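You operate a simulated robot arm through the tools that you are given. There is no shell and no other tool. Be economical: measure what you need, move in short steps, check, and stop when the job is done.

You run a simulated two-armed robot. Do the job below in one go: nothing can be reset, and whatever is moved stays where it is left.

JOB
Wipe up the spill on the flat end of the bench with the rag and put it back.

It is judged by the outcome, as a careful person would: the job done as asked, and still so three seconds after it is handed in. It fails if anything else is knocked over, pushed out of place, dropped, spilled or broken.

ROBOT AND FRAMES
Two 7-joint arms with two-finger parallel grippers on one trunk, on a base that drives. Base frame: it is fixed to the floor where the robot stands at the start and does not move with it; the origin is under the middle of the robot, x ahead of it, y to its left, z up. Units: mm, rad, N and s.
The left shoulder is at the start at [70, 163, 1170], the right one opposite. Payload 3.43 kg a hand.
Tool frame (each hand has its own): the origin (TCP) lies between the finger pads and is the grasp point; the fingertips stand 34 mm ahead of it; z points along the fingers, y is the line along which they close. The gripper opens to 128 mm. The fingers are 24 mm wide and 12 mm thick; the gripper's body (48 by 130 mm) begins 96 mm behind the TCP.
Orientation is that of the tool frame in the base frame, as [roll, pitch, yaw] about the fixed x, y, z axes, in that order (R = Rz(yaw) Ry(pitch) Rx(roll)). With the fingers straight down and closing along the base's y, the tool's x points along the base's -x, its y along +y and its z along -z.

CONTROLS
- The arms move only by the tool jog_arm. It takes "left_rows", "right_rows" or both (then of equal length, played together; a hand with none holds still); each is a list of rows, each an object of numbers (a shift or turn left out is 0, a gripper value left out holds the last): "dx", "dy", "dz": the shift along the tool's x, y, z in mm; "wx", "wy", "wz": the turn, a rotation vector about the tool's x, y, z in rad; "jaw": the closure, from 0 (fully open) to 1 (shut). In form: [{"dx": .., "dy": .., "dz": .., "wx": .., "wy": .., "wz": .., "jaw": ..}, ...]. A call has 1 to 20 rows; each row is the pose to reach, as a shift and turn from the pose commanded when the call began, along the tool's axes at that moment. Rows are played at 5 a second. More than 50 mm and 0.15 rad between two rows, or a gripper value outside its range, and nothing of the call is played. A pose out of reach is approached as far as the arm can. The call stops where the force on the tool passes 40 N (or 10 N more than at its start, if that is more) or the arm is blocked; 0.2 s more then pass. Each finger travels about 153 mm/s and halts on what it meets, pressing with about 23 N; the grip force reading is that of the motor and also rises with nothing between the fingers. The clock runs only during rows and for 0.2 s after the last one: add rows that repeat a pose to give the fingers time. The reply holds the time, the measured pose of the TCP, the force on the tool along the base axes, the opening and the grip force, in the units named above and with some noise, with the torque about the TCP (base axes, N m) and any sound that the robot's microphone picked up.
- Cameras (640 x 400 px; columns grow to the right, rows downward): "scene" is now at [125.6, 40, 1387.5]; the picture's right is [0.47, -0.88, 0.00], its down [-0.58, -0.31, -0.75] and it looks along [0.66, 0.36, -0.66] (base axes); focal length 231 px, centre (320, 200). "left" rides on the left gripper at [76, 11, -160] in its tool frame; the picture's right is [-0.15, 0.99, 0.00], its down [-0.88, -0.13, -0.46] and it looks along [-0.45, -0.07, 0.89] (tool axes); focal length 234 px, centre (320, 200). "right" rides on the right gripper at [76, -11, -160] in its tool frame; the picture's right is [0.15, 0.99, 0.00], its down [-0.88, 0.13, -0.46] and it looks along [-0.45, 0.07, 0.89] (tool axes); focal length 234 px, centre (320, 200). There is no depth. A picture from a camera that has moved, and an enlarged one, comes with that camera's place and axes in the base frame and with its lens.
- capture(camera): a new picture of that camera. No time passes.
- lift_body(by): slides the trunk up (or, below 0, down) by that many mm; the arms and the scene camera ride with it, the base frame stays. It gives what a move gives, with no picture.
- base_move(legs): drives the robot by 1 to 6 legs, each [ahead, left, turn to the left] in mm, mm and rad, along the robot's own axes; the way and the turn of a leg run together, so that a leg with both is an arc; at most 1500 mm and 3.142 rad a leg. The arms and the cameras ride along, it lands a little off, and it stops where it bumps. It gives what a move gives.
- head_to(pan, tilt): turns the head with the scene camera to pan (to the left, within 1.501 rad either way) and tilt (down, from -0.506 to 1.204), counted from straight ahead of the robot. It gives what a move gives.
- zoom(camera, box): a new picture of the part [left, top, right, bottom] of that camera's present view, enlarged. No time passes.
- finish_job(): hands the job in; it is judged then, once.

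Work in short steps. Places have to be worked out from the pictures, the camera data and where the tool is seen: move nearer, look again, correct. Check each grasp and each placing, and mend what went wrong. You have 120 turns and 100 pictures in all, those below and enlarged ones among them. Open the grippers and draw the arms clear of the work before you hand the job in, unless the task says otherwise; then end with one line.

The tools are called by a JSON object that holds its "method" and its "body". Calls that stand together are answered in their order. jog_arm: Moves the arms, as the interface text tells. Its arguments: {"type":"object","properties":{"left_rows":{"type":"array","items":{"type":"object","properties":{"dx":{"type":"number"},"dy":{"type":"number"},"dz":{"type":"number"},"wx":{"type":"number"},"wy":{"type":"number"},"wz":{"type":"number"},"jaw":{"type":"number"}}}},"right_rows":{"type":"array","items":{"type":"object","properties":{"dx":{"type":"number"},"dy":{"type":"number"},"dz":{"type":"number"},"wx":{"type":"number"},"wy":{"type":"number"},"wz":{"type":"number"},"jaw":{"type":"number"}}}}},"required":[]} The other tools are called the same way: lift_body (by) slides the trunk up or down; base_move (legs) drives the base; head_to (pan, tilt) turns the head that bears the scene camera; capture (camera) takes a picture; zoom (camera, box) takes an enlarged picture of a part of a camera's view; finish_job () hands the job in.

At the start:

```text
time: 0.0
left_position: [395.1, 424.0, 1115.2]
left_orientation: [-3.141, -0.001, -3.14]
left_wrist_force: [0.8, 0.7, -0.3]
left_torque: [0.02, -0.01, -0.01]
left_width: 127.9
left_grasp_force: 0.0
right_position: [615.4, 29.6, 1205.2]
right_orientation: [-3.141, 0.001, -3.141]
right_wrist_force: [-0.9, 0.5, -0.2]
right_torque: [0.0, -0.01, 0.02]
right_width: 128.0
right_grasp_force: 0.0
trunk travel left (down, up): [-650.0, 290.0]
robot x, y, heading: [1.0, 2.7, 0.003]
head pan, tilt: [0.494, 0.723]
```

scene: 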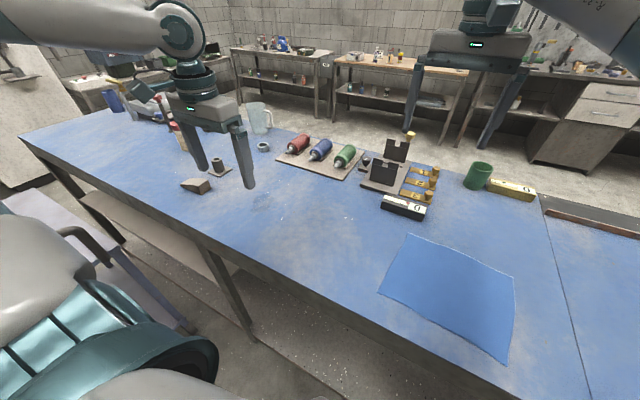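
right: 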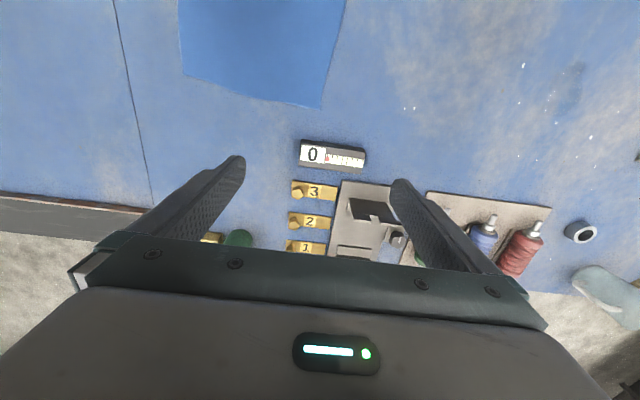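
left: 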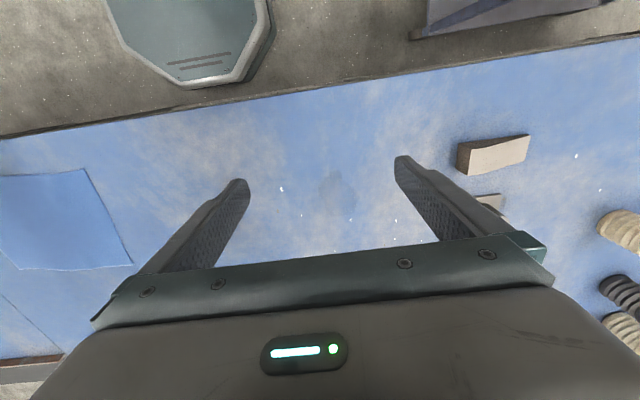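

The pictures show a blue bench with a blue square that may be the rag. I can't make out the spill or the "flat end" yet, so I'll look right and then left.

{"method": "head_to", "body": {"pan": -0.5, "tilt": 0.72}}

{"method": "capture", "body": {"camera": "scene"}}

```text
time: 1.3
left_position: [393.7, 423.4, 1114.4]
left_orientation: [3.141, 0.0, -3.14]
left_wrist_force: [0.3, -0.3, -0.2]
left_torque: [-0.01, -0.03, 0.02]
left_width: 128.4
left_grasp_force: 0.1
right_position: [614.8, 29.9, 1205.0]
right_orientation: [-3.141, 0.001, 3.141]
right_wrist_force: [0.3, -0.3, -0.4]
right_torque: [0.03, 0.01, 0.01]
right_width: 127.9
right_grasp_force: 0.1
trunk travel left (down, up): [-650.0, 290.0]
robot x, y, heading: [1.3, -5.1, 0.004]
head pan, tilt: [-0.499, 0.721]
```

```text
96 pictures are left
camera scene: at [125.5, -40.0, 1387.6], right [-0.48, -0.88, 0.0], down [-0.58, 0.32, -0.75], along [0.66, -0.36, -0.66], focal length 231 px, centre (320, 200)
```

scene: 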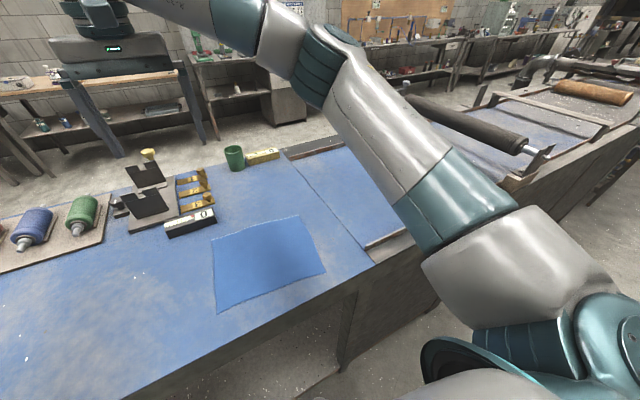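

Rollers and a frame take up the right end, so the flat end may be on the left. I'll look there.

{"method": "head_to", "body": {"pan": 0.95, "tilt": 0.72}}

{"method": "capture", "body": {"camera": "scene"}}

```text
time: 2.8
left_position: [395.3, 423.7, 1115.1]
left_orientation: [3.141, 0.0, -3.141]
left_wrist_force: [0.6, -0.2, -0.1]
left_torque: [0.0, 0.0, 0.0]
left_width: 128.0
left_grasp_force: 0.0
right_position: [615.2, 30.1, 1205.7]
right_orientation: [3.141, 0.001, 3.141]
right_wrist_force: [0.4, 1.4, 0.5]
right_torque: [-0.01, 0.0, 0.01]
right_width: 128.0
right_grasp_force: 0.1
trunk travel left (down, up): [-650.0, 290.0]
robot x, y, heading: [-0.1, -0.0, 0.003]
head pan, tilt: [0.949, 0.721]
```

```text
95 pictures are left
camera scene: at [100.6, 68.5, 1387.6], right [0.81, -0.58, 0.0], down [-0.38, -0.54, -0.75], along [0.44, 0.61, -0.66], focal length 231 px, centre (320, 200)
```

scene: 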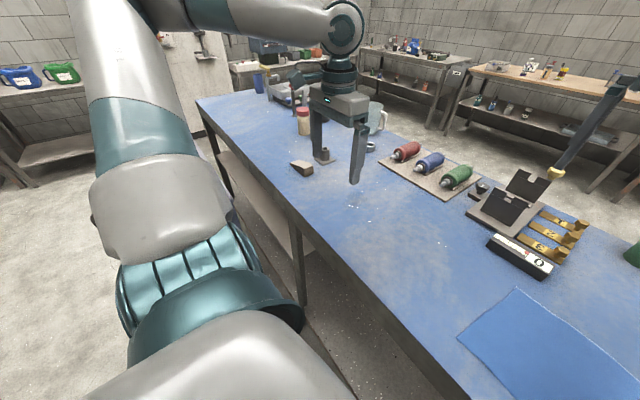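

There's a faint dark smudge below the left hand, and I want to see the square's texture too. I'll zoom in on both.

{"method": "zoom", "body": {"camera": "left", "box": [220, 120, 420, 245]}}

{"method": "zoom", "body": {"camera": "right", "box": [380, 0, 640, 160]}}

{"method": "zoom", "body": {"camera": "scene", "box": [190, 60, 430, 210]}}

{"method": "zoom", "body": {"camera": "right", "box": [0, 0, 380, 237]}}

```text
3.20 times, centred on (320, 182) of left
camera zoom: at [319.9, 434.9, 1275.5], right [0.15, 0.99, 0.0], down [0.88, -0.13, 0.46], along [0.45, -0.07, -0.89], focal length 749 px, centre (320, 256)
```

zoom: 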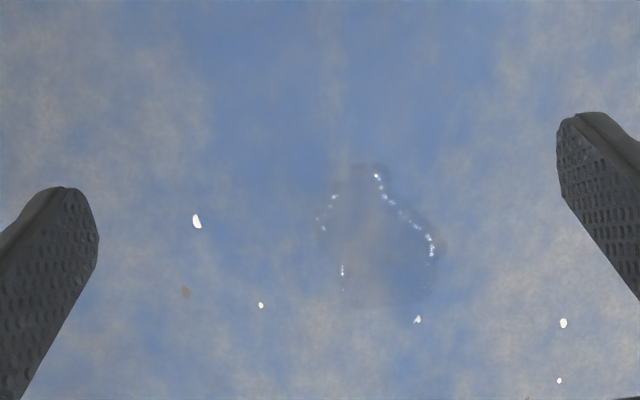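

```text
2.46 times, centred on (510, 80) of right
camera zoom: at [538.9, 17.9, 1365.8], right [-0.15, 0.99, 0.0], down [0.88, 0.13, 0.46], along [0.45, 0.07, -0.89], focal length 576 px, centre (-148, 495)
```

zoom: 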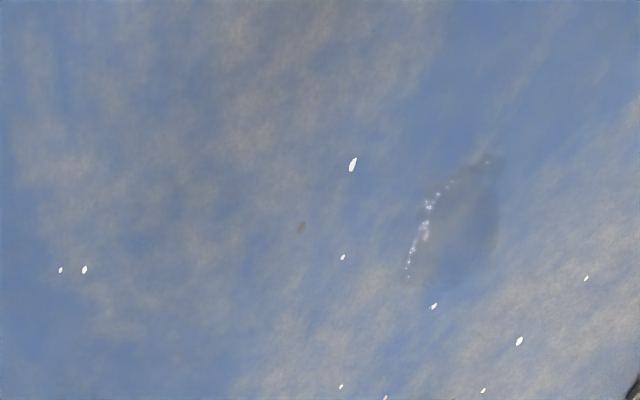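

```text
2.67 times, centred on (310, 135) of scene
camera zoom: at [100.6, 68.5, 1387.6], right [0.81, -0.58, 0.0], down [-0.38, -0.54, -0.75], along [0.44, 0.61, -0.66], focal length 615 px, centre (347, 373)
```

zoom: 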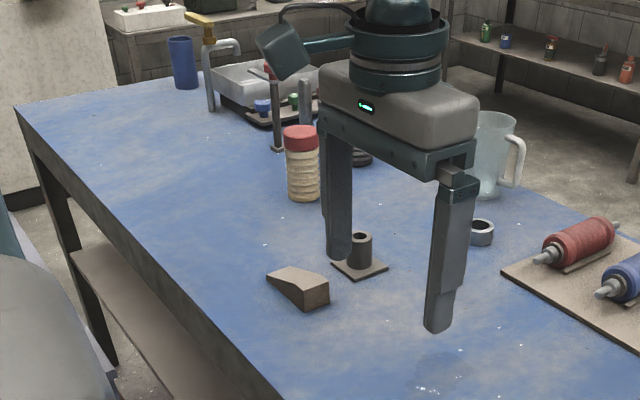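

```text
1.68 times, centred on (190, 118) of right
camera zoom: at [538.9, 17.9, 1365.8], right [-0.15, 0.99, 0.0], down [0.88, 0.13, 0.46], along [0.45, 0.07, -0.89], focal length 394 px, centre (539, 337)
```

zoom: 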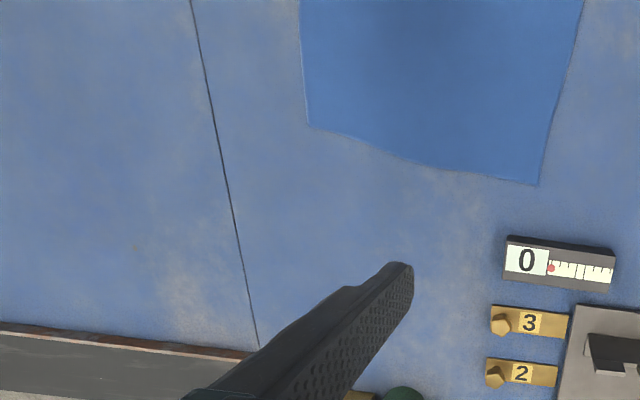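

A clear puddle shows near (523, 443). Before assuming it's the only one, I'll check the bench's right part past the seam and the far left end.

{"method": "zoom", "body": {"camera": "scene", "box": [230, 50, 390, 150]}}

{"method": "head_to", "body": {"pan": -0.9, "tilt": 0.6}}

{"method": "capture", "body": {"camera": "scene"}}

```text
4.00 times, centred on (310, 100) of scene
camera zoom: at [100.6, 68.5, 1387.6], right [0.81, -0.58, 0.0], down [-0.38, -0.54, -0.75], along [0.44, 0.61, -0.66], focal length 923 px, centre (360, 600)
```

zoom: 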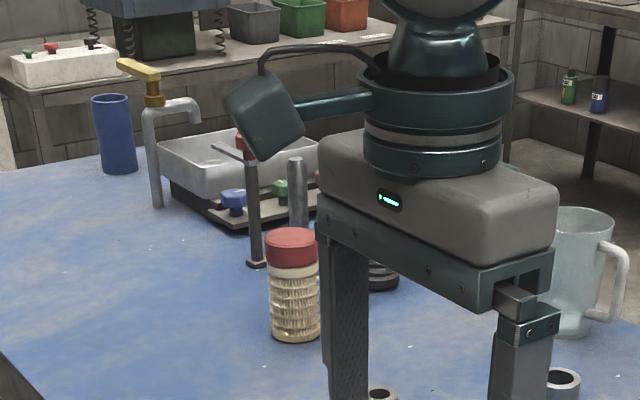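

```text
time: 4.7
left_position: [395.1, 423.2, 1114.8]
left_orientation: [-3.141, 0.0, -3.14]
left_wrist_force: [0.6, 0.5, 0.3]
left_torque: [0.02, 0.01, -0.02]
left_width: 127.9
left_grasp_force: 0.0
right_position: [614.8, 29.6, 1205.0]
right_orientation: [3.14, -0.001, -3.141]
right_wrist_force: [0.0, -0.4, -0.5]
right_torque: [0.03, -0.02, 0.02]
right_width: 128.2
right_grasp_force: 0.0
trunk travel left (down, up): [-650.0, 290.0]
robot x, y, heading: [-2.1, -2.6, -0.004]
head pan, tilt: [-0.901, 0.6]
```

```text
89 pictures are left
camera scene: at [106.6, -69.1, 1398.0], right [-0.78, -0.62, 0.0], down [-0.35, 0.44, -0.83], along [0.51, -0.65, -0.56], focal length 231 px, centre (320, 200)
```

scene: 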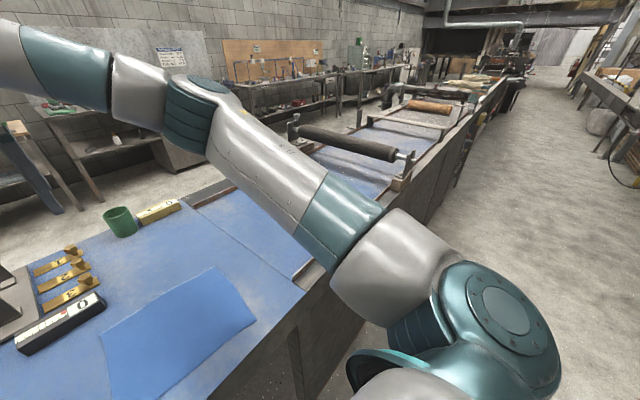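

The right end holds the press and rollers, so the flat end is this one, and the blue cloth is the rag. Triangulating from two cameras puts the surface near z 920 rather than 871, the puddle near (498, 442), and the rag corners near (585,22), (563,-206), (376,-189) and (397,46). I'll move the right arm aside and bring the left hand up toward the rag's left edge.

{"method": "jog_arm", "body": {"right_rows": [{"dx": 20, "dy": -45}, {"dx": 40, "dy": -85}, {"dx": 60, "dy": -125}, {"dx": 80, "dy": -165}, {"dx": 100, "dy": -205}, {"dx": 120, "dy": -245}, {"dx": 140, "dy": -285}, {"dx": 150, "dy": -325}, {"dx": 150, "dy": -365}, {"dx": 150, "dy": -400}]}}

{"method": "jog_arm", "body": {"left_rows": [{"dx": -10, "dy": -40}, {"dx": -20, "dy": -80}, {"dx": -30, "dy": -120}, {"dx": -40, "dy": -160}, {"dx": -50, "dy": -200}, {"dx": -60, "dy": -240}, {"dx": -70, "dy": -280}, {"dx": -80, "dy": -320}, {"dx": -85, "dy": -360}, {"dx": -90, "dy": -380}]}}

{"method": "capture", "body": {"camera": "left"}}

{"method": "head_to", "body": {"pan": 0.3, "tilt": 0.85}}

{"method": "capture", "body": {"camera": "scene"}}

```text
time: 6.9
left_position: [393.8, 422.8, 1114.6]
left_orientation: [3.14, 0.0, -3.141]
left_wrist_force: [0.0, 0.8, 0.0]
left_torque: [0.01, 0.05, -0.01]
left_width: 127.9
left_grasp_force: 0.1
right_position: [462.7, -372.9, 1206.1]
right_orientation: [3.139, 0.003, 3.142]
right_wrist_force: [-0.5, -0.3, 0.4]
right_torque: [0.04, -0.01, 0.01]
right_width: 127.8
right_grasp_force: 0.0
trunk travel left (down, up): [-650.0, 290.0]
robot x, y, heading: [4.4, -0.5, 0.002]
head pan, tilt: [-0.901, 0.6]
```

```text
time: 9.1
left_position: [476.8, 116.6, 1117.9]
left_orientation: [-3.14, 0.003, -3.136]
left_wrist_force: [-0.4, -0.2, 0.2]
left_torque: [-0.01, -0.03, 0.01]
left_width: 127.9
left_grasp_force: 0.1
left hand out of reach, approached as far as the arm can: row 8, 9, 10
right_position: [463.4, -371.1, 1207.2]
right_orientation: [-3.141, -0.001, 3.141]
right_wrist_force: [0.0, -0.6, 0.1]
right_torque: [0.01, -0.03, 0.01]
right_width: 127.8
right_grasp_force: 0.1
trunk travel left (down, up): [-650.0, 290.0]
robot x, y, heading: [-1.9, -1.3, -0.001]
head pan, tilt: [-0.901, 0.6]
```

```text
88 pictures are left
camera left: at [401.8, 127.8, 1278.9], right [0.14, 0.99, 0.0], down [0.88, -0.13, 0.46], along [0.45, -0.07, -0.89], focal length 234 px, centre (320, 200)
```

left: 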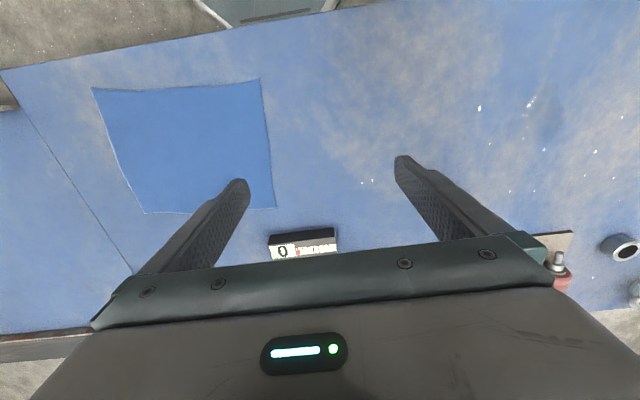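

```text
time: 10.5
left_position: [477.7, 117.8, 1118.5]
left_orientation: [-3.139, 0.002, -3.138]
left_wrist_force: [-0.4, -0.6, 0.5]
left_torque: [-0.01, 0.03, -0.01]
left_width: 128.1
left_grasp_force: 0.1
right_position: [462.7, -370.7, 1205.9]
right_orientation: [3.141, 0.0, 3.141]
right_wrist_force: [0.0, -0.8, 0.1]
right_torque: [0.0, 0.0, -0.01]
right_width: 128.1
right_grasp_force: 0.0
trunk travel left (down, up): [-650.0, 290.0]
robot x, y, heading: [0.7, -0.0, -0.002]
head pan, tilt: [0.3, 0.85]
```

```text
87 pictures are left
camera scene: at [126.3, 23.0, 1377.1], right [0.29, -0.96, 0.0], down [-0.72, -0.22, -0.66], along [0.63, 0.19, -0.75], focal length 231 px, centre (320, 200)
```

scene: 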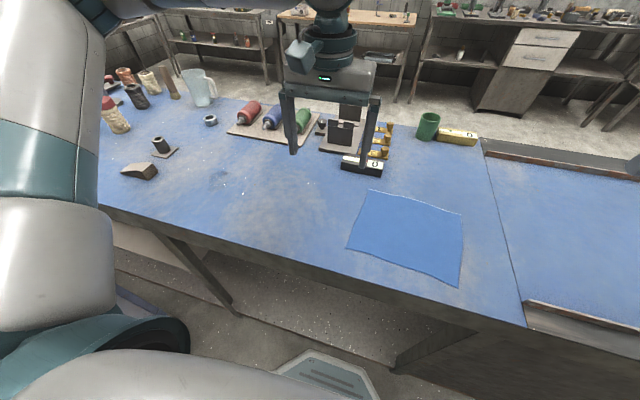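

The left hand can't get past y≈117, but the right hand reaches the rag well, so I'll use it and drive the base left for the spill. The surface again comes out near 920. I'll raise the left hand out of the way and bring the right hand over the rag's left edge at about (488, 0).

{"method": "jog_arm", "body": {"left_rows": [{"dz": -40, "dy": 20}, {"dz": -80, "dy": 50}, {"dz": -110, "dy": 90}, {"dz": -130, "dy": 130}, {"dz": -140, "dy": 170}, {"dz": -140, "dy": 200}]}}

{"method": "jog_arm", "body": {"right_rows": [{"dy": 45, "dz": 20}, {"dy": 90, "dz": 40}, {"dy": 135, "dz": 60}, {"dy": 180, "dz": 80}, {"dy": 225, "dz": 90}, {"dy": 270, "dz": 100, "dx": -5}, {"dy": 315, "dz": 100, "dx": -15}, {"dy": 355, "dz": 100, "dx": -25}, {"dy": 371, "dz": 110, "dx": -25}, {"dy": 371, "dz": 110, "dx": -25, "jaw": 0.5}]}}

{"method": "capture", "body": {"camera": "right"}}

```text
time: 11.9
left_position: [474.6, 318.9, 1257.5]
left_orientation: [-3.14, 0.0, -3.139]
left_wrist_force: [-0.2, -0.2, -0.4]
left_torque: [-0.03, 0.02, 0.01]
left_width: 127.9
left_grasp_force: 0.0
right_position: [463.5, -369.9, 1207.7]
right_orientation: [-3.139, 0.001, -3.141]
right_wrist_force: [-0.8, -0.2, 0.1]
right_torque: [-0.05, 0.03, 0.01]
right_width: 127.9
right_grasp_force: 0.0
trunk travel left (down, up): [-650.0, 290.0]
robot x, y, heading: [4.8, 2.1, 0.001]
head pan, tilt: [0.3, 0.85]
```

```text
time: 14.1
left_position: [473.7, 316.9, 1258.2]
left_orientation: [3.141, 0.0, -3.139]
left_wrist_force: [0.1, -0.2, -0.3]
left_torque: [0.0, -0.01, -0.03]
left_width: 127.8
left_grasp_force: 0.1
right_position: [490.7, 2.1, 1097.0]
right_orientation: [3.141, 0.003, -3.141]
right_wrist_force: [0.1, -0.8, 0.2]
right_torque: [0.01, -0.02, -0.04]
right_width: 64.0
right_grasp_force: 0.0
trunk travel left (down, up): [-650.0, 290.0]
robot x, y, heading: [1.3, 1.1, 0.0]
head pan, tilt: [0.3, 0.85]
```

```text
86 pictures are left
camera right: at [414.1, -10.3, 1256.5], right [-0.15, 0.99, 0.0], down [0.88, 0.13, 0.46], along [0.45, 0.07, -0.89], focal length 234 px, centre (320, 200)
```

right: 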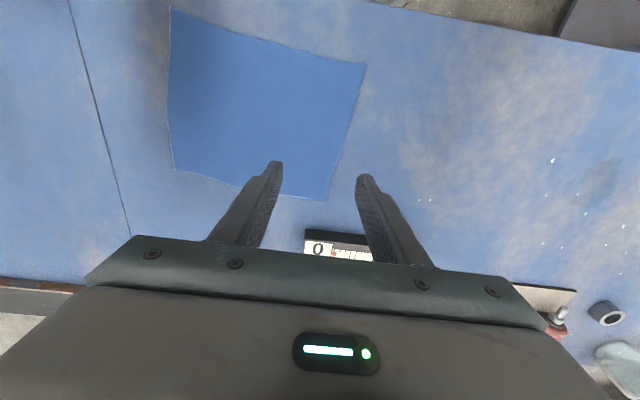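

Corners check out: the left edge runs from (583,26) to (386,45). I'll shift the grasp to y≈-18 and lower to just above the cloth, with the final approach by feel.

{"method": "jog_arm", "body": {"right_rows": [{"dy": -20, "dz": 30}, {"dy": -20, "dz": 60}, {"dy": -20, "dz": 90}, {"dy": -20, "dz": 115}, {"dy": -20, "dz": 120}]}}

{"method": "capture", "body": {"camera": "right"}}

{"method": "capture", "body": {"camera": "scene"}}

```text
time: 15.3
left_position: [475.0, 318.0, 1259.7]
left_orientation: [-3.14, 0.001, -3.14]
left_wrist_force: [-0.1, 0.1, -0.6]
left_torque: [-0.03, 0.02, 0.02]
left_width: 128.0
left_grasp_force: 0.0
right_position: [491.7, -17.7, 975.4]
right_orientation: [-3.141, 0.005, -3.14]
right_wrist_force: [0.1, -0.2, 0.6]
right_torque: [0.02, -0.03, -0.03]
right_width: 64.0
right_grasp_force: 0.0
trunk travel left (down, up): [-650.0, 290.0]
robot x, y, heading: [-1.0, 0.0, 0.001]
head pan, tilt: [0.3, 0.85]
```

```text
85 pictures are left
camera right: at [414.5, -30.0, 1135.7], right [-0.15, 0.99, 0.0], down [0.88, 0.13, 0.46], along [0.45, 0.07, -0.89], focal length 234 px, centre (320, 200)
```

right: 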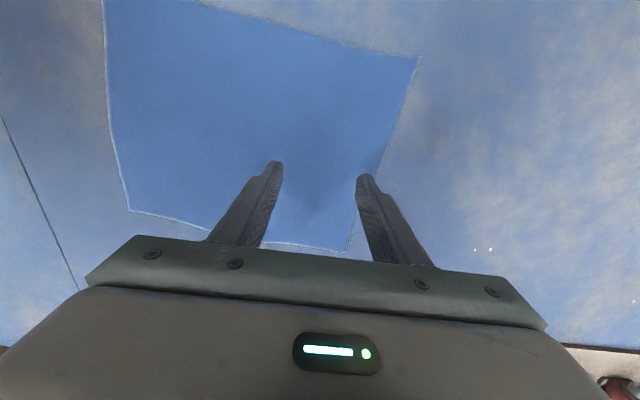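

```text
84 pictures are left
camera scene: at [126.1, 23.7, 1377.1], right [0.3, -0.96, 0.0], down [-0.72, -0.22, -0.66], along [0.63, 0.19, -0.75], focal length 231 px, centre (320, 200)
```

scene: 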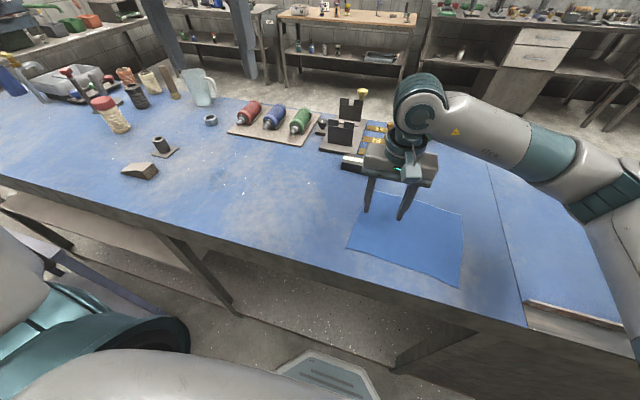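

Fingertips are at about z 941, and the left one sits just inside the rag's edge. I'll go down in small steps until I feel contact.

{"method": "jog_arm", "body": {"right_rows": [{"dz": 4}, {"dz": 8}, {"dz": 12}, {"dz": 15}]}}

```text
time: 16.3
left_position: [473.7, 316.8, 1259.1]
left_orientation: [3.141, -0.001, -3.14]
left_wrist_force: [0.1, 0.2, -0.1]
left_torque: [-0.02, 0.02, 0.01]
left_width: 127.8
left_grasp_force: 0.0
right_position: [490.8, -19.5, 960.0]
right_orientation: [3.141, -0.001, 3.141]
right_wrist_force: [0.3, -0.1, -0.6]
right_torque: [-0.01, -0.02, 0.02]
right_width: 64.3
right_grasp_force: 0.1
trunk travel left (down, up): [-650.0, 290.0]
robot x, y, heading: [-2.0, 1.8, 0.0]
head pan, tilt: [0.3, 0.85]
```

No contact yet with tips at about z 926. I'll carry on in 3 mm steps.

{"method": "jog_arm", "body": {"right_rows": [{"dz": 3}, {"dz": 6}, {"dz": 9}]}}

{"method": "zoom", "body": {"camera": "right", "box": [220, 120, 420, 245]}}

```text
time: 17.1
left_position: [470.6, 316.7, 1261.3]
left_orientation: [-3.141, 0.003, -3.139]
left_wrist_force: [-0.1, -0.7, -0.1]
left_torque: [-0.03, -0.02, -0.01]
left_width: 127.8
left_grasp_force: 0.1
right_position: [490.6, -17.6, 955.7]
right_orientation: [3.137, 0.009, 3.14]
right_wrist_force: [5.1, -2.5, 39.7]
right_torque: [-0.27, 0.01, 0.15]
right_width: 64.0
right_grasp_force: 0.1
trunk travel left (down, up): [-650.0, 290.0]
robot x, y, heading: [-0.8, 3.7, 0.001]
head pan, tilt: [0.3, 0.85]
```

```text
3.20 times, centred on (320, 182) of right
camera zoom: at [412.7, -31.0, 1115.1], right [-0.15, 0.99, 0.0], down [0.88, 0.13, 0.46], along [0.46, 0.07, -0.89], focal length 749 px, centre (320, 256)
```

zoom: 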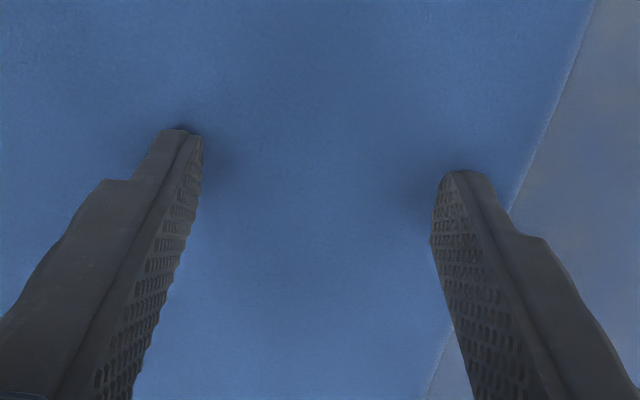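

Contact with both tips on the cloth, which puts the surface at z≈920 (TCP 955.5). I'll ease the pressure a little and close to pinch a fold.

{"method": "jog_arm", "body": {"right_rows": [{"dz": -2}, {"dz": -2, "jaw": 0.6}, {"dz": -2, "jaw": 0.75}, {"dz": -2, "jaw": 0.9}, {"dz": -2, "jaw": 1.0}, {"dz": -2, "jaw": 1.0}, {"dz": -2, "jaw": 1.0}]}}

{"method": "zoom", "body": {"camera": "right", "box": [160, 50, 480, 250]}}

```text
time: 18.7
left_position: [470.1, 318.4, 1259.5]
left_orientation: [-3.141, 0.004, -3.139]
left_wrist_force: [-0.5, 0.0, 0.3]
left_torque: [0.0, 0.02, -0.01]
left_width: 128.0
left_grasp_force: 0.0
right_position: [488.1, -16.8, 954.9]
right_orientation: [3.141, 0.005, -3.141]
right_wrist_force: [-1.9, 4.5, 44.1]
right_torque: [0.5, 0.17, -0.09]
right_width: 2.9
right_grasp_force: 22.6
trunk travel left (down, up): [-650.0, 290.0]
robot x, y, heading: [-0.0, -1.1, -0.003]
head pan, tilt: [0.3, 0.85]
```

```text
2.00 times, centred on (320, 150) of right
camera zoom: at [410.9, -30.2, 1115.3], right [-0.15, 0.99, 0.0], down [0.88, 0.13, 0.46], along [0.45, 0.07, -0.89], focal length 468 px, centre (320, 300)
```

zoom: 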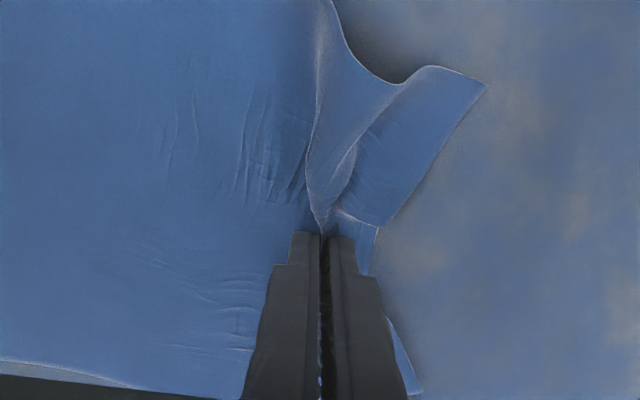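

The width of 2.9 mm and the visible fold say the cloth is pinched. I'll lift it straight up, clear of everything.

{"method": "jog_arm", "body": {"right_rows": [{"dz": -10}, {"dz": -40}, {"dz": -80}, {"dz": -120}, {"dz": -160}, {"dz": -200}, {"dz": -240}, {"dz": -270}, {"dz": -270}]}}

{"method": "capture", "body": {"camera": "scene"}}

```text
time: 20.7
left_position: [474.1, 317.5, 1257.6]
left_orientation: [-3.142, 0.0, -3.139]
left_wrist_force: [-0.3, 0.0, 0.2]
left_torque: [0.01, 0.03, 0.0]
left_width: 128.1
left_grasp_force: 0.0
right_position: [492.4, -20.3, 1222.5]
right_orientation: [3.14, -0.001, 3.142]
right_wrist_force: [-0.5, 0.5, -0.7]
right_torque: [0.0, 0.04, -0.01]
right_width: 2.3
right_grasp_force: 22.6
trunk travel left (down, up): [-650.0, 290.0]
robot x, y, heading: [2.0, 1.9, -0.0]
head pan, tilt: [0.3, 0.85]
```

```text
81 pictures are left
camera scene: at [127.0, 23.1, 1377.0], right [0.3, -0.96, 0.0], down [-0.72, -0.22, -0.66], along [0.63, 0.2, -0.75], focal length 231 px, centre (320, 200)
```

scene: 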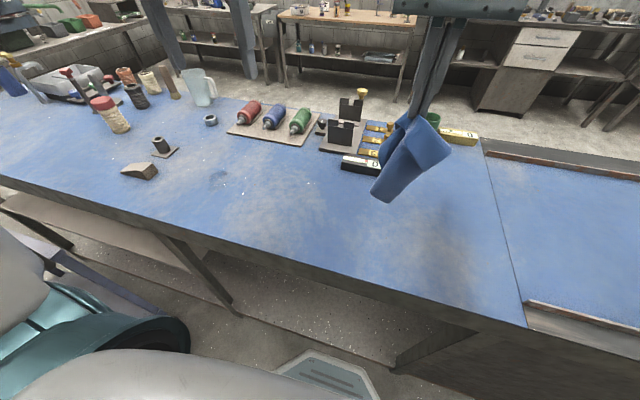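

The rag is held. Before driving left I need to check the floor there, because a lilac object showed up in front of the bench.

{"method": "head_to", "body": {"pan": 1.4, "tilt": 0.9}}

{"method": "capture", "body": {"camera": "scene"}}

{"method": "capture", "body": {"camera": "left"}}

```text
time: 22.0
left_position: [474.2, 317.5, 1258.7]
left_orientation: [-3.14, 0.001, -3.14]
left_wrist_force: [-0.6, -0.5, -0.4]
left_torque: [0.01, -0.01, 0.01]
left_width: 127.8
left_grasp_force: 0.1
right_position: [491.1, -21.0, 1224.1]
right_orientation: [-3.141, 0.0, 3.141]
right_wrist_force: [-0.1, 1.0, 0.1]
right_torque: [0.04, 0.02, 0.01]
right_width: 2.2
right_grasp_force: 22.5
trunk travel left (down, up): [-650.0, 290.0]
robot x, y, heading: [0.3, -3.6, -0.004]
head pan, tilt: [1.4, 0.901]
```

```text
80 pictures are left
camera scene: at [64.5, 74.5, 1373.2], right [0.99, -0.17, 0.0], down [-0.13, -0.77, -0.62], along [0.11, 0.61, -0.78], focal length 231 px, centre (320, 200)
```

scene: 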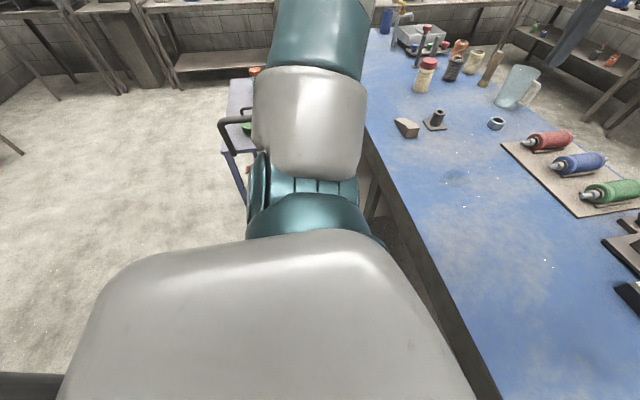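

```text
79 pictures are left
camera left: at [399.0, 328.4, 1419.5], right [0.15, 0.99, 0.0], down [0.88, -0.13, 0.46], along [0.45, -0.07, -0.89], focal length 234 px, centre (320, 200)
```

left: 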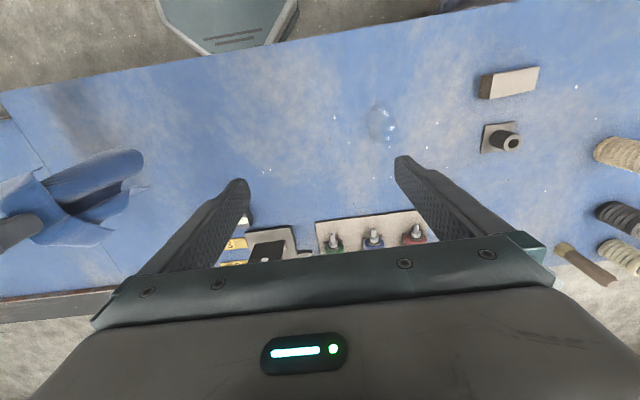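

There's a cart left of the robot with its near edge around y≈600, so driving left is risky. Turning left in place by about 0.8 rad brings the spill into the right hand's reach, with open space all around. I'll do it in two halves.

{"method": "base_move", "body": {"legs": [[0, 0, 0.4]]}}

{"method": "capture", "body": {"camera": "scene"}}

{"method": "capture", "body": {"camera": "left"}}

```text
time: 23.6
left_position: [312.5, 477.2, 1259.3]
left_orientation: [3.141, 0.001, -2.738]
left_wrist_force: [-0.3, 0.5, -0.2]
left_torque: [0.0, -0.01, -0.02]
left_width: 128.0
left_grasp_force: 0.0
right_position: [460.3, 173.0, 1222.5]
right_orientation: [-3.141, -0.001, -2.741]
right_wrist_force: [-0.8, -0.2, -0.6]
right_torque: [0.0, 0.0, -0.05]
right_width: 2.4
right_grasp_force: 23.1
trunk travel left (down, up): [-650.0, 290.0]
robot x, y, heading: [-2.3, 0.5, 0.402]
head pan, tilt: [1.4, 0.901]
```

```text
78 pictures are left
camera scene: at [30.4, 93.1, 1373.2], right [0.97, 0.23, 0.0], down [0.18, -0.76, -0.62], along [-0.14, 0.6, -0.78], focal length 231 px, centre (320, 200)
```

scene: 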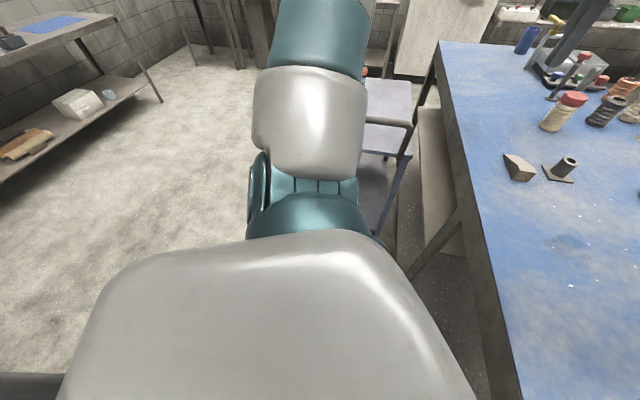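

```text
77 pictures are left
camera left: at [239.3, 457.7, 1419.5], right [-0.25, 0.97, 0.0], down [0.86, 0.22, 0.46], along [0.44, 0.12, -0.89], focal length 234 px, centre (320, 200)
```

left: 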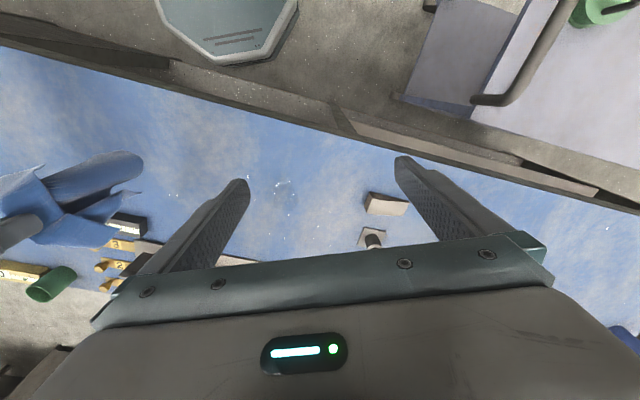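

That turn was clean and the cart is well below the arm. I'll make the second half of the turn.

{"method": "base_move", "body": {"legs": [[0, 0, 0.4]]}}

{"method": "head_to", "body": {"pan": 0.0, "tilt": 0.75}}

{"method": "capture", "body": {"camera": "scene"}}

{"method": "capture", "body": {"camera": "right"}}

```text
time: 25.2
left_position: [99.7, 561.2, 1257.9]
left_orientation: [-3.141, -0.001, -2.336]
left_wrist_force: [0.8, -0.3, 0.2]
left_torque: [0.01, -0.01, 0.01]
left_width: 128.3
left_grasp_force: 0.1
right_position: [354.8, 341.3, 1224.3]
right_orientation: [3.14, 0.0, -2.337]
right_wrist_force: [-0.1, 0.3, -0.7]
right_torque: [-0.01, -0.03, -0.04]
right_width: 2.3
right_grasp_force: 23.3
trunk travel left (down, up): [-650.0, 290.0]
robot x, y, heading: [1.8, 1.0, 0.804]
head pan, tilt: [1.4, 0.901]
```

```text
time: 26.7
left_position: [99.4, 560.6, 1258.8]
left_orientation: [3.14, 0.0, -2.335]
left_wrist_force: [0.0, -0.2, 0.7]
left_torque: [-0.03, -0.02, -0.02]
left_width: 127.8
left_grasp_force: 0.1
right_position: [355.5, 340.4, 1223.6]
right_orientation: [3.14, 0.0, -2.337]
right_wrist_force: [0.2, 0.8, -0.3]
right_torque: [-0.01, 0.0, -0.02]
right_width: 2.3
right_grasp_force: 23.6
trunk travel left (down, up): [-650.0, 290.0]
robot x, y, heading: [-2.3, 2.2, 0.807]
head pan, tilt: [0.0, 0.75]
```

```text
76 pictures are left
camera scene: at [93.6, 96.0, 1385.1], right [0.72, -0.69, 0.0], down [-0.47, -0.49, -0.73], along [0.51, 0.53, -0.68], focal length 231 px, centre (320, 200)
```

scene: 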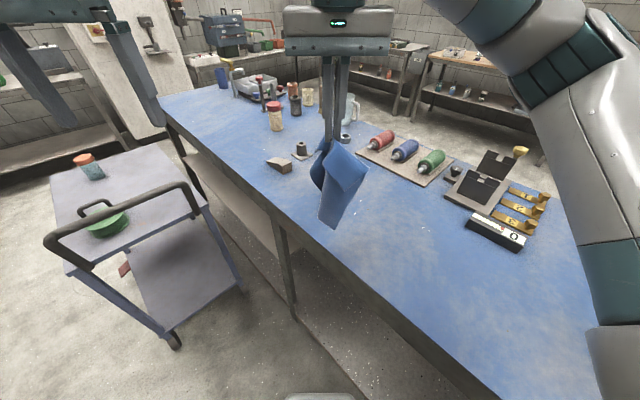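

```text
75 pictures are left
camera right: at [311.1, 276.4, 1384.0], right [-0.81, 0.58, 0.0], down [0.52, 0.72, 0.46], along [0.26, 0.37, -0.89], focal length 234 px, centre (320, 200)
```

right: 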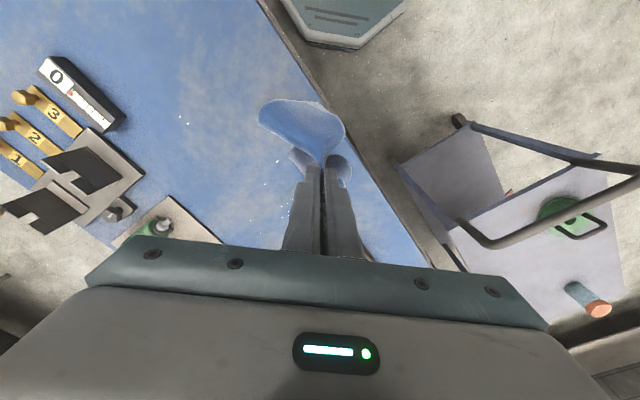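

The turn landed well. In tool axes the puddle at (500,444) is about dx −175, dy −33 from the hand. I'll move above it, offset to the tool −y side, so the cloth can be laid out trailing as I lower.

{"method": "jog_arm", "body": {"right_rows": [{"dx": -30, "dy": -25}, {"dx": -60, "dy": -50}, {"dx": -90, "dy": -75}, {"dx": -120, "dy": -100}, {"dx": -150, "dy": -125}, {"dx": -175, "dy": -153}, {"dx": -175, "dy": -153, "dz": 40}, {"dx": -175, "dy": -153, "dz": 80}, {"dx": -175, "dy": -153, "dz": 80}]}}

{"method": "capture", "body": {"camera": "scene"}}

{"method": "capture", "body": {"camera": "right"}}

```text
time: 28.7
left_position: [99.7, 560.0, 1258.4]
left_orientation: [3.141, 0.0, -2.335]
left_wrist_force: [-0.7, 0.4, 0.0]
left_torque: [-0.02, -0.02, 0.01]
left_width: 127.9
left_grasp_force: 0.1
right_position: [587.3, 358.5, 1142.0]
right_orientation: [-3.14, 0.001, -2.338]
right_wrist_force: [-0.8, -0.2, 0.3]
right_torque: [0.0, -0.01, -0.05]
right_width: 2.3
right_grasp_force: 23.5
trunk travel left (down, up): [-650.0, 290.0]
robot x, y, heading: [1.1, -0.2, 0.802]
head pan, tilt: [0.0, 0.75]
```

```text
74 pictures are left
camera scene: at [92.9, 95.7, 1385.2], right [0.72, -0.69, 0.0], down [-0.47, -0.49, -0.73], along [0.51, 0.53, -0.68], focal length 231 px, centre (320, 200)
```

scene: 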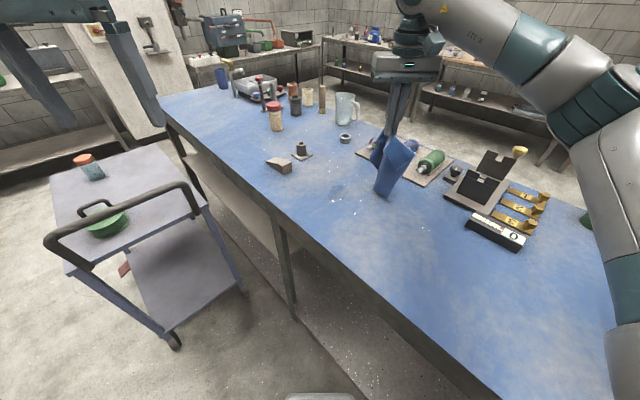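

```text
73 pictures are left
camera right: at [542.4, 295.9, 1303.5], right [-0.81, 0.58, 0.0], down [0.52, 0.72, 0.46], along [0.27, 0.37, -0.89], focal length 234 px, centre (320, 200)
```

right: 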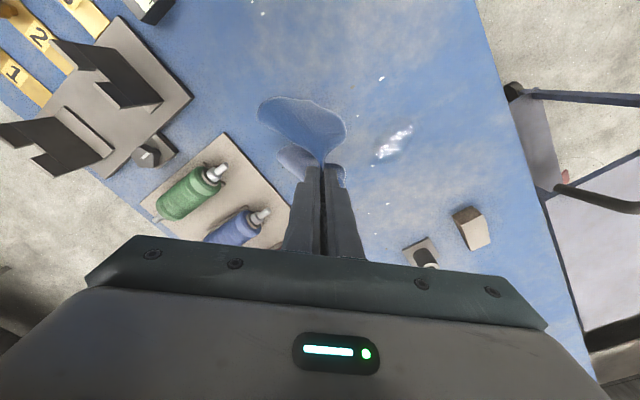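

The puddle is at (497,440), or dy +122 from here. I'll lower diagonally toward it so the cloth drapes out and drags across.

{"method": "jog_arm", "body": {"right_rows": [{"dz": 30, "dy": 0}, {"dz": 60, "dy": 15}, {"dz": 90, "dy": 30}, {"dz": 120, "dy": 45}, {"dz": 145, "dy": 60}, {"dz": 160, "dy": 70}, {"dz": 170, "dy": 75}]}}

{"method": "capture", "body": {"camera": "right"}}

{"method": "capture", "body": {"camera": "scene"}}

```text
time: 30.3
left_position: [102.1, 560.9, 1259.8]
left_orientation: [-3.141, 0.0, -2.334]
left_wrist_force: [0.2, 0.0, -0.1]
left_torque: [-0.04, 0.01, 0.0]
left_width: 127.9
left_grasp_force: 0.0
right_position: [531.4, 412.7, 975.2]
right_orientation: [-3.139, 0.001, -2.336]
right_wrist_force: [0.5, -0.2, 1.4]
right_torque: [0.03, 0.02, 0.01]
right_width: 2.4
right_grasp_force: 22.9
trunk travel left (down, up): [-650.0, 290.0]
robot x, y, heading: [-1.7, 0.9, 0.805]
head pan, tilt: [0.0, 0.75]
```

```text
72 pictures are left
camera right: at [487.6, 349.4, 1134.7], right [-0.81, 0.58, 0.0], down [0.52, 0.72, 0.46], along [0.27, 0.37, -0.89], focal length 234 px, centre (320, 200)
```

right: 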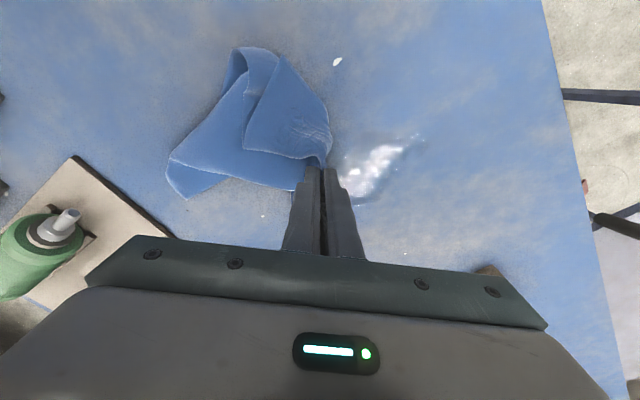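

```text
71 pictures are left
camera scene: at [93.7, 96.2, 1385.1], right [0.72, -0.69, 0.0], down [-0.47, -0.49, -0.73], along [0.51, 0.53, -0.68], focal length 231 px, centre (320, 200)
```

scene: 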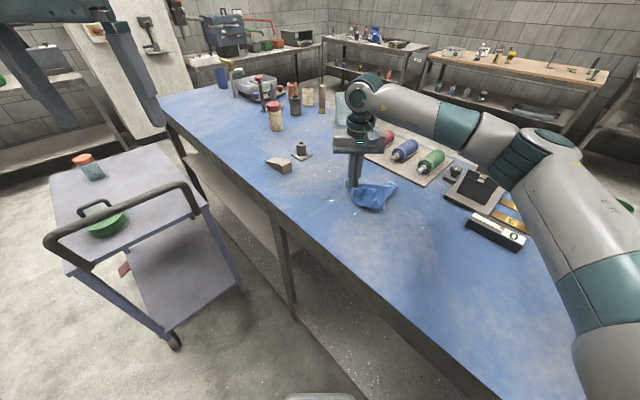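

The rag lies draped with the puddle just ahead of the fold. I'll lower to light contact and drag across the puddle in +y, so the trailing cloth sweeps over it.

{"method": "jog_arm", "body": {"right_rows": [{"dz": 8}, {"dz": 14}, {"dz": 17}, {"dz": 18}, {"dz": 18, "dy": 15}, {"dz": 18, "dy": 30}, {"dz": 18, "dy": 45}, {"dz": 18, "dy": 60}, {"dz": 18, "dy": 75}, {"dz": 18, "dy": 90}, {"dz": 18, "dy": 105}, {"dz": 18, "dy": 120}, {"dz": 18, "dy": 135}, {"dz": 18, "dy": 150}]}}

{"method": "capture", "body": {"camera": "right"}}

```text
time: 33.3
left_position: [99.0, 559.3, 1259.8]
left_orientation: [3.139, 0.002, -2.335]
left_wrist_force: [-0.5, 0.5, 0.9]
left_torque: [0.0, -0.02, -0.01]
left_width: 128.0
left_grasp_force: 0.1
right_position: [425.8, 516.3, 956.4]
right_orientation: [-3.14, 0.003, -2.337]
right_wrist_force: [5.1, -5.0, 17.3]
right_torque: [-0.12, -0.26, -0.06]
right_width: 1.9
right_grasp_force: 23.0
trunk travel left (down, up): [-650.0, 290.0]
robot x, y, heading: [-3.3, -3.5, 0.809]
head pan, tilt: [0.0, 0.75]
```

```text
70 pictures are left
camera right: at [379.7, 452.6, 1116.8], right [-0.81, 0.58, 0.0], down [0.52, 0.72, 0.46], along [0.27, 0.37, -0.89], focal length 234 px, centre (320, 200)
```

right: 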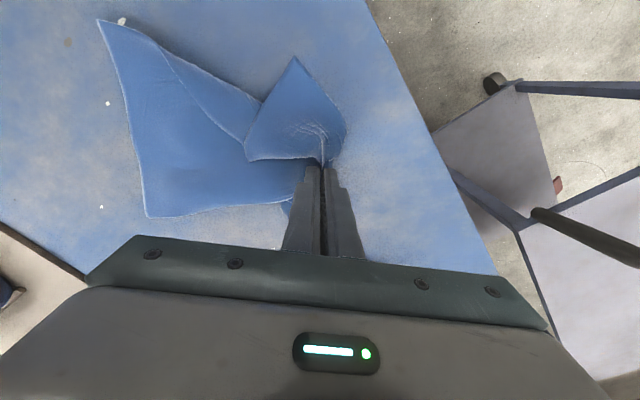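

Contact is about 17 N and the cloth trails flat over the puddle area. I'll make more strokes at side offsets of −35, 0 and +35 to cover it.

{"method": "jog_arm", "body": {"right_rows": [{"dx": -35}, {"dx": -35, "dy": -30}, {"dx": -35, "dy": -60}, {"dx": -35, "dy": -90}, {"dx": -35, "dy": -120}, {"dx": -35, "dy": -150}, {"dx": -10, "dy": -160}, {"dx": 20, "dy": -160}, {"dx": 35, "dy": -150}, {"dx": 35, "dy": -120}, {"dx": 35, "dy": -90}, {"dx": 35, "dy": -60}, {"dx": 35, "dy": -30}, {"dx": 20, "dy": 0}, {"dx": 0, "dy": 0}]}}

{"method": "capture", "body": {"camera": "right"}}

{"method": "capture", "body": {"camera": "scene"}}

```text
time: 36.5
left_position: [98.5, 559.1, 1259.9]
left_orientation: [-3.141, 0.002, -2.335]
left_wrist_force: [-0.2, -0.1, 0.3]
left_torque: [0.0, -0.01, 0.0]
left_width: 127.9
left_grasp_force: 0.1
right_position: [422.4, 513.3, 955.9]
right_orientation: [3.141, 0.003, -2.334]
right_wrist_force: [-4.9, -1.4, 12.8]
right_torque: [-0.04, 0.15, -0.02]
right_width: 2.2
right_grasp_force: 23.2
trunk travel left (down, up): [-650.0, 290.0]
robot x, y, heading: [-0.6, 2.8, 0.808]
head pan, tilt: [0.0, 0.75]
```

```text
69 pictures are left
camera right: at [378.3, 449.9, 1116.7], right [-0.82, 0.58, 0.0], down [0.52, 0.72, 0.46], along [0.26, 0.37, -0.89], focal length 234 px, centre (320, 200)
```

right: 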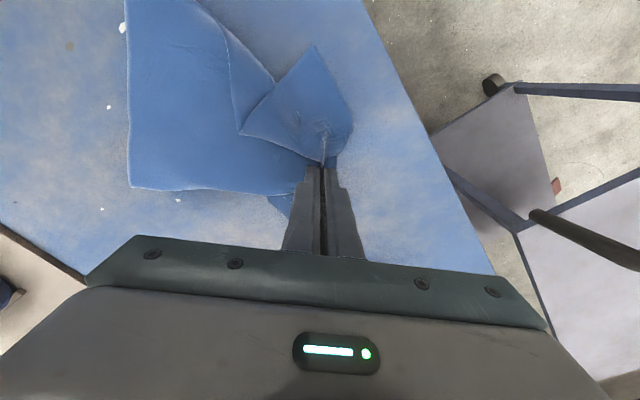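

```text
68 pictures are left
camera scene: at [92.1, 94.4, 1385.4], right [0.72, -0.69, 0.0], down [-0.47, -0.49, -0.73], along [0.51, 0.53, -0.68], focal length 231 px, centre (320, 200)
```

scene: 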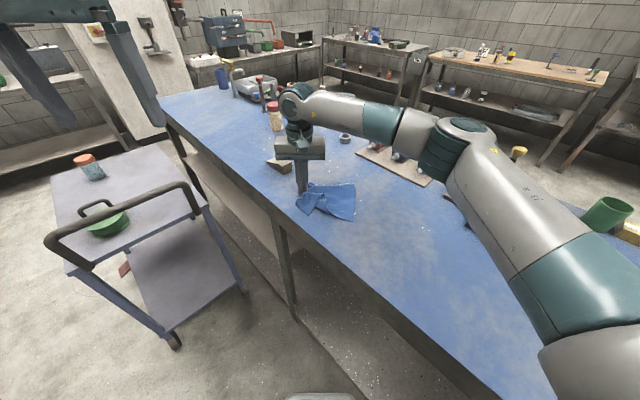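

The rag now covers the spot. I'll lift it and move inboard to see whether any spill remains.

{"method": "jog_arm", "body": {"right_rows": [{"dz": -40}, {"dz": -80}, {"dz": -120}, {"dz": -160}, {"dz": -200}, {"dz": -240}, {"dz": -260, "dx": 20}, {"dz": -260, "dx": 40}]}}

{"method": "capture", "body": {"camera": "right"}}

{"method": "zoom", "body": {"camera": "scene", "box": [240, 120, 440, 245]}}

```text
time: 38.3
left_position: [100.4, 560.7, 1259.6]
left_orientation: [3.138, 0.0, -2.334]
left_wrist_force: [-0.5, 0.7, -0.4]
left_torque: [0.01, 0.02, 0.0]
left_width: 128.1
left_grasp_force: 0.0
right_position: [397.8, 485.5, 1214.2]
right_orientation: [3.141, 0.001, -2.338]
right_wrist_force: [-0.2, -0.6, -0.3]
right_torque: [0.0, -0.04, -0.05]
right_width: 2.3
right_grasp_force: 22.4
trunk travel left (down, up): [-650.0, 290.0]
robot x, y, heading: [2.6, -1.5, 0.804]
head pan, tilt: [0.0, 0.75]
```

```text
67 pictures are left
camera right: at [353.0, 421.9, 1375.0], right [-0.81, 0.58, 0.0], down [0.52, 0.72, 0.46], along [0.26, 0.37, -0.89], focal length 234 px, centre (320, 200)
```

right: 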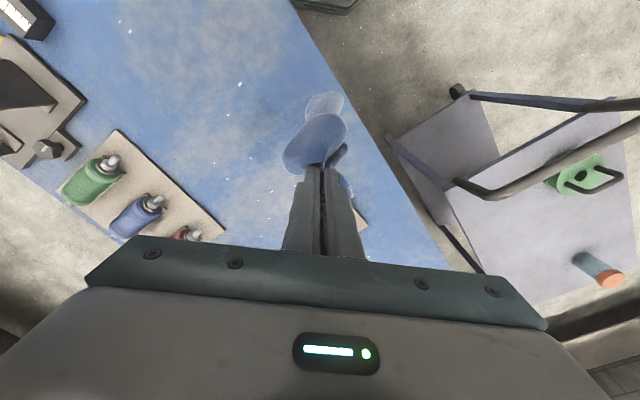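

```text
3.20 times, centred on (340, 182) of scene
camera zoom: at [94.0, 95.5, 1385.2], right [0.72, -0.69, 0.0], down [-0.47, -0.49, -0.73], along [0.51, 0.53, -0.68], focal length 738 px, centre (256, 256)
```

zoom: 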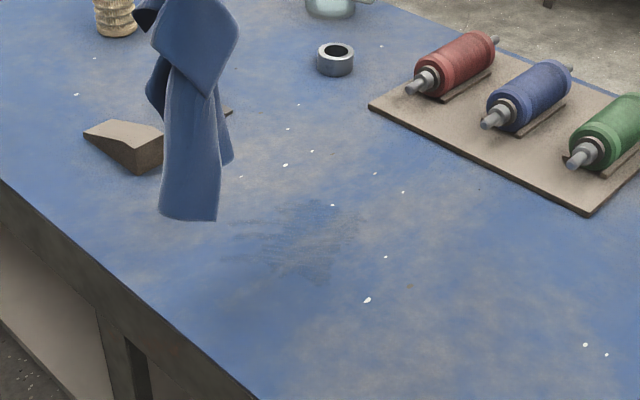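

Most of the liquid is gone, but a streaky damp patch remains around (494,432). I'll lay the rag over it again and wipe with more strokes.

{"method": "jog_arm", "body": {"right_rows": [{"dx": -5, "dy": -40}, {"dx": -10, "dy": -80}, {"dx": -15, "dy": -120}, {"dx": -20, "dy": -160}, {"dx": -28, "dy": -200}, {"dx": -28, "dy": -225, "dz": 30}, {"dx": -28, "dy": -225, "dz": 70}, {"dx": -28, "dy": -225, "dz": 100}, {"dx": -28, "dy": -215, "dz": 130}, {"dx": -28, "dy": -200, "dz": 160}, {"dx": -28, "dy": -185, "dz": 190}, {"dx": -28, "dy": -170, "dz": 220}, {"dx": -28, "dy": -160, "dz": 240}, {"dx": -28, "dy": -160, "dz": 250}]}}

{"method": "capture", "body": {"camera": "right"}}

```text
time: 41.3
left_position: [100.1, 561.5, 1258.1]
left_orientation: [-3.141, -0.001, -2.335]
left_wrist_force: [-0.2, 0.6, 0.5]
left_torque: [-0.02, 0.0, -0.03]
left_width: 127.9
left_grasp_force: 0.1
right_position: [530.6, 396.8, 966.2]
right_orientation: [3.137, 0.001, -2.337]
right_wrist_force: [0.1, 0.1, 1.1]
right_torque: [0.02, 0.0, 0.02]
right_width: 2.4
right_grasp_force: 22.5
trunk travel left (down, up): [-650.0, 290.0]
robot x, y, heading: [0.1, -1.3, 0.809]
head pan, tilt: [0.0, 0.75]
```

```text
65 pictures are left
camera right: at [486.8, 333.0, 1127.3], right [-0.81, 0.58, 0.0], down [0.52, 0.72, 0.46], along [0.26, 0.37, -0.89], focal length 234 px, centre (320, 200)
```

right: 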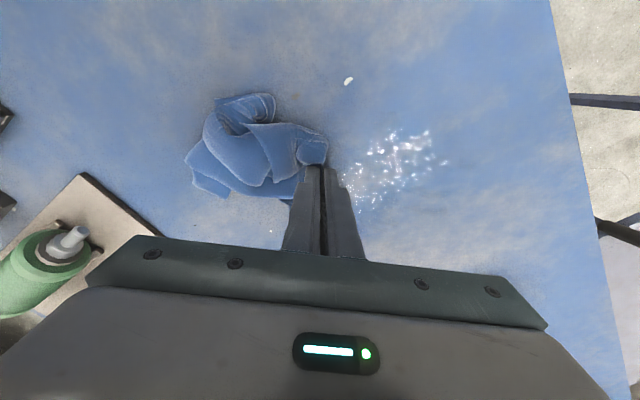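

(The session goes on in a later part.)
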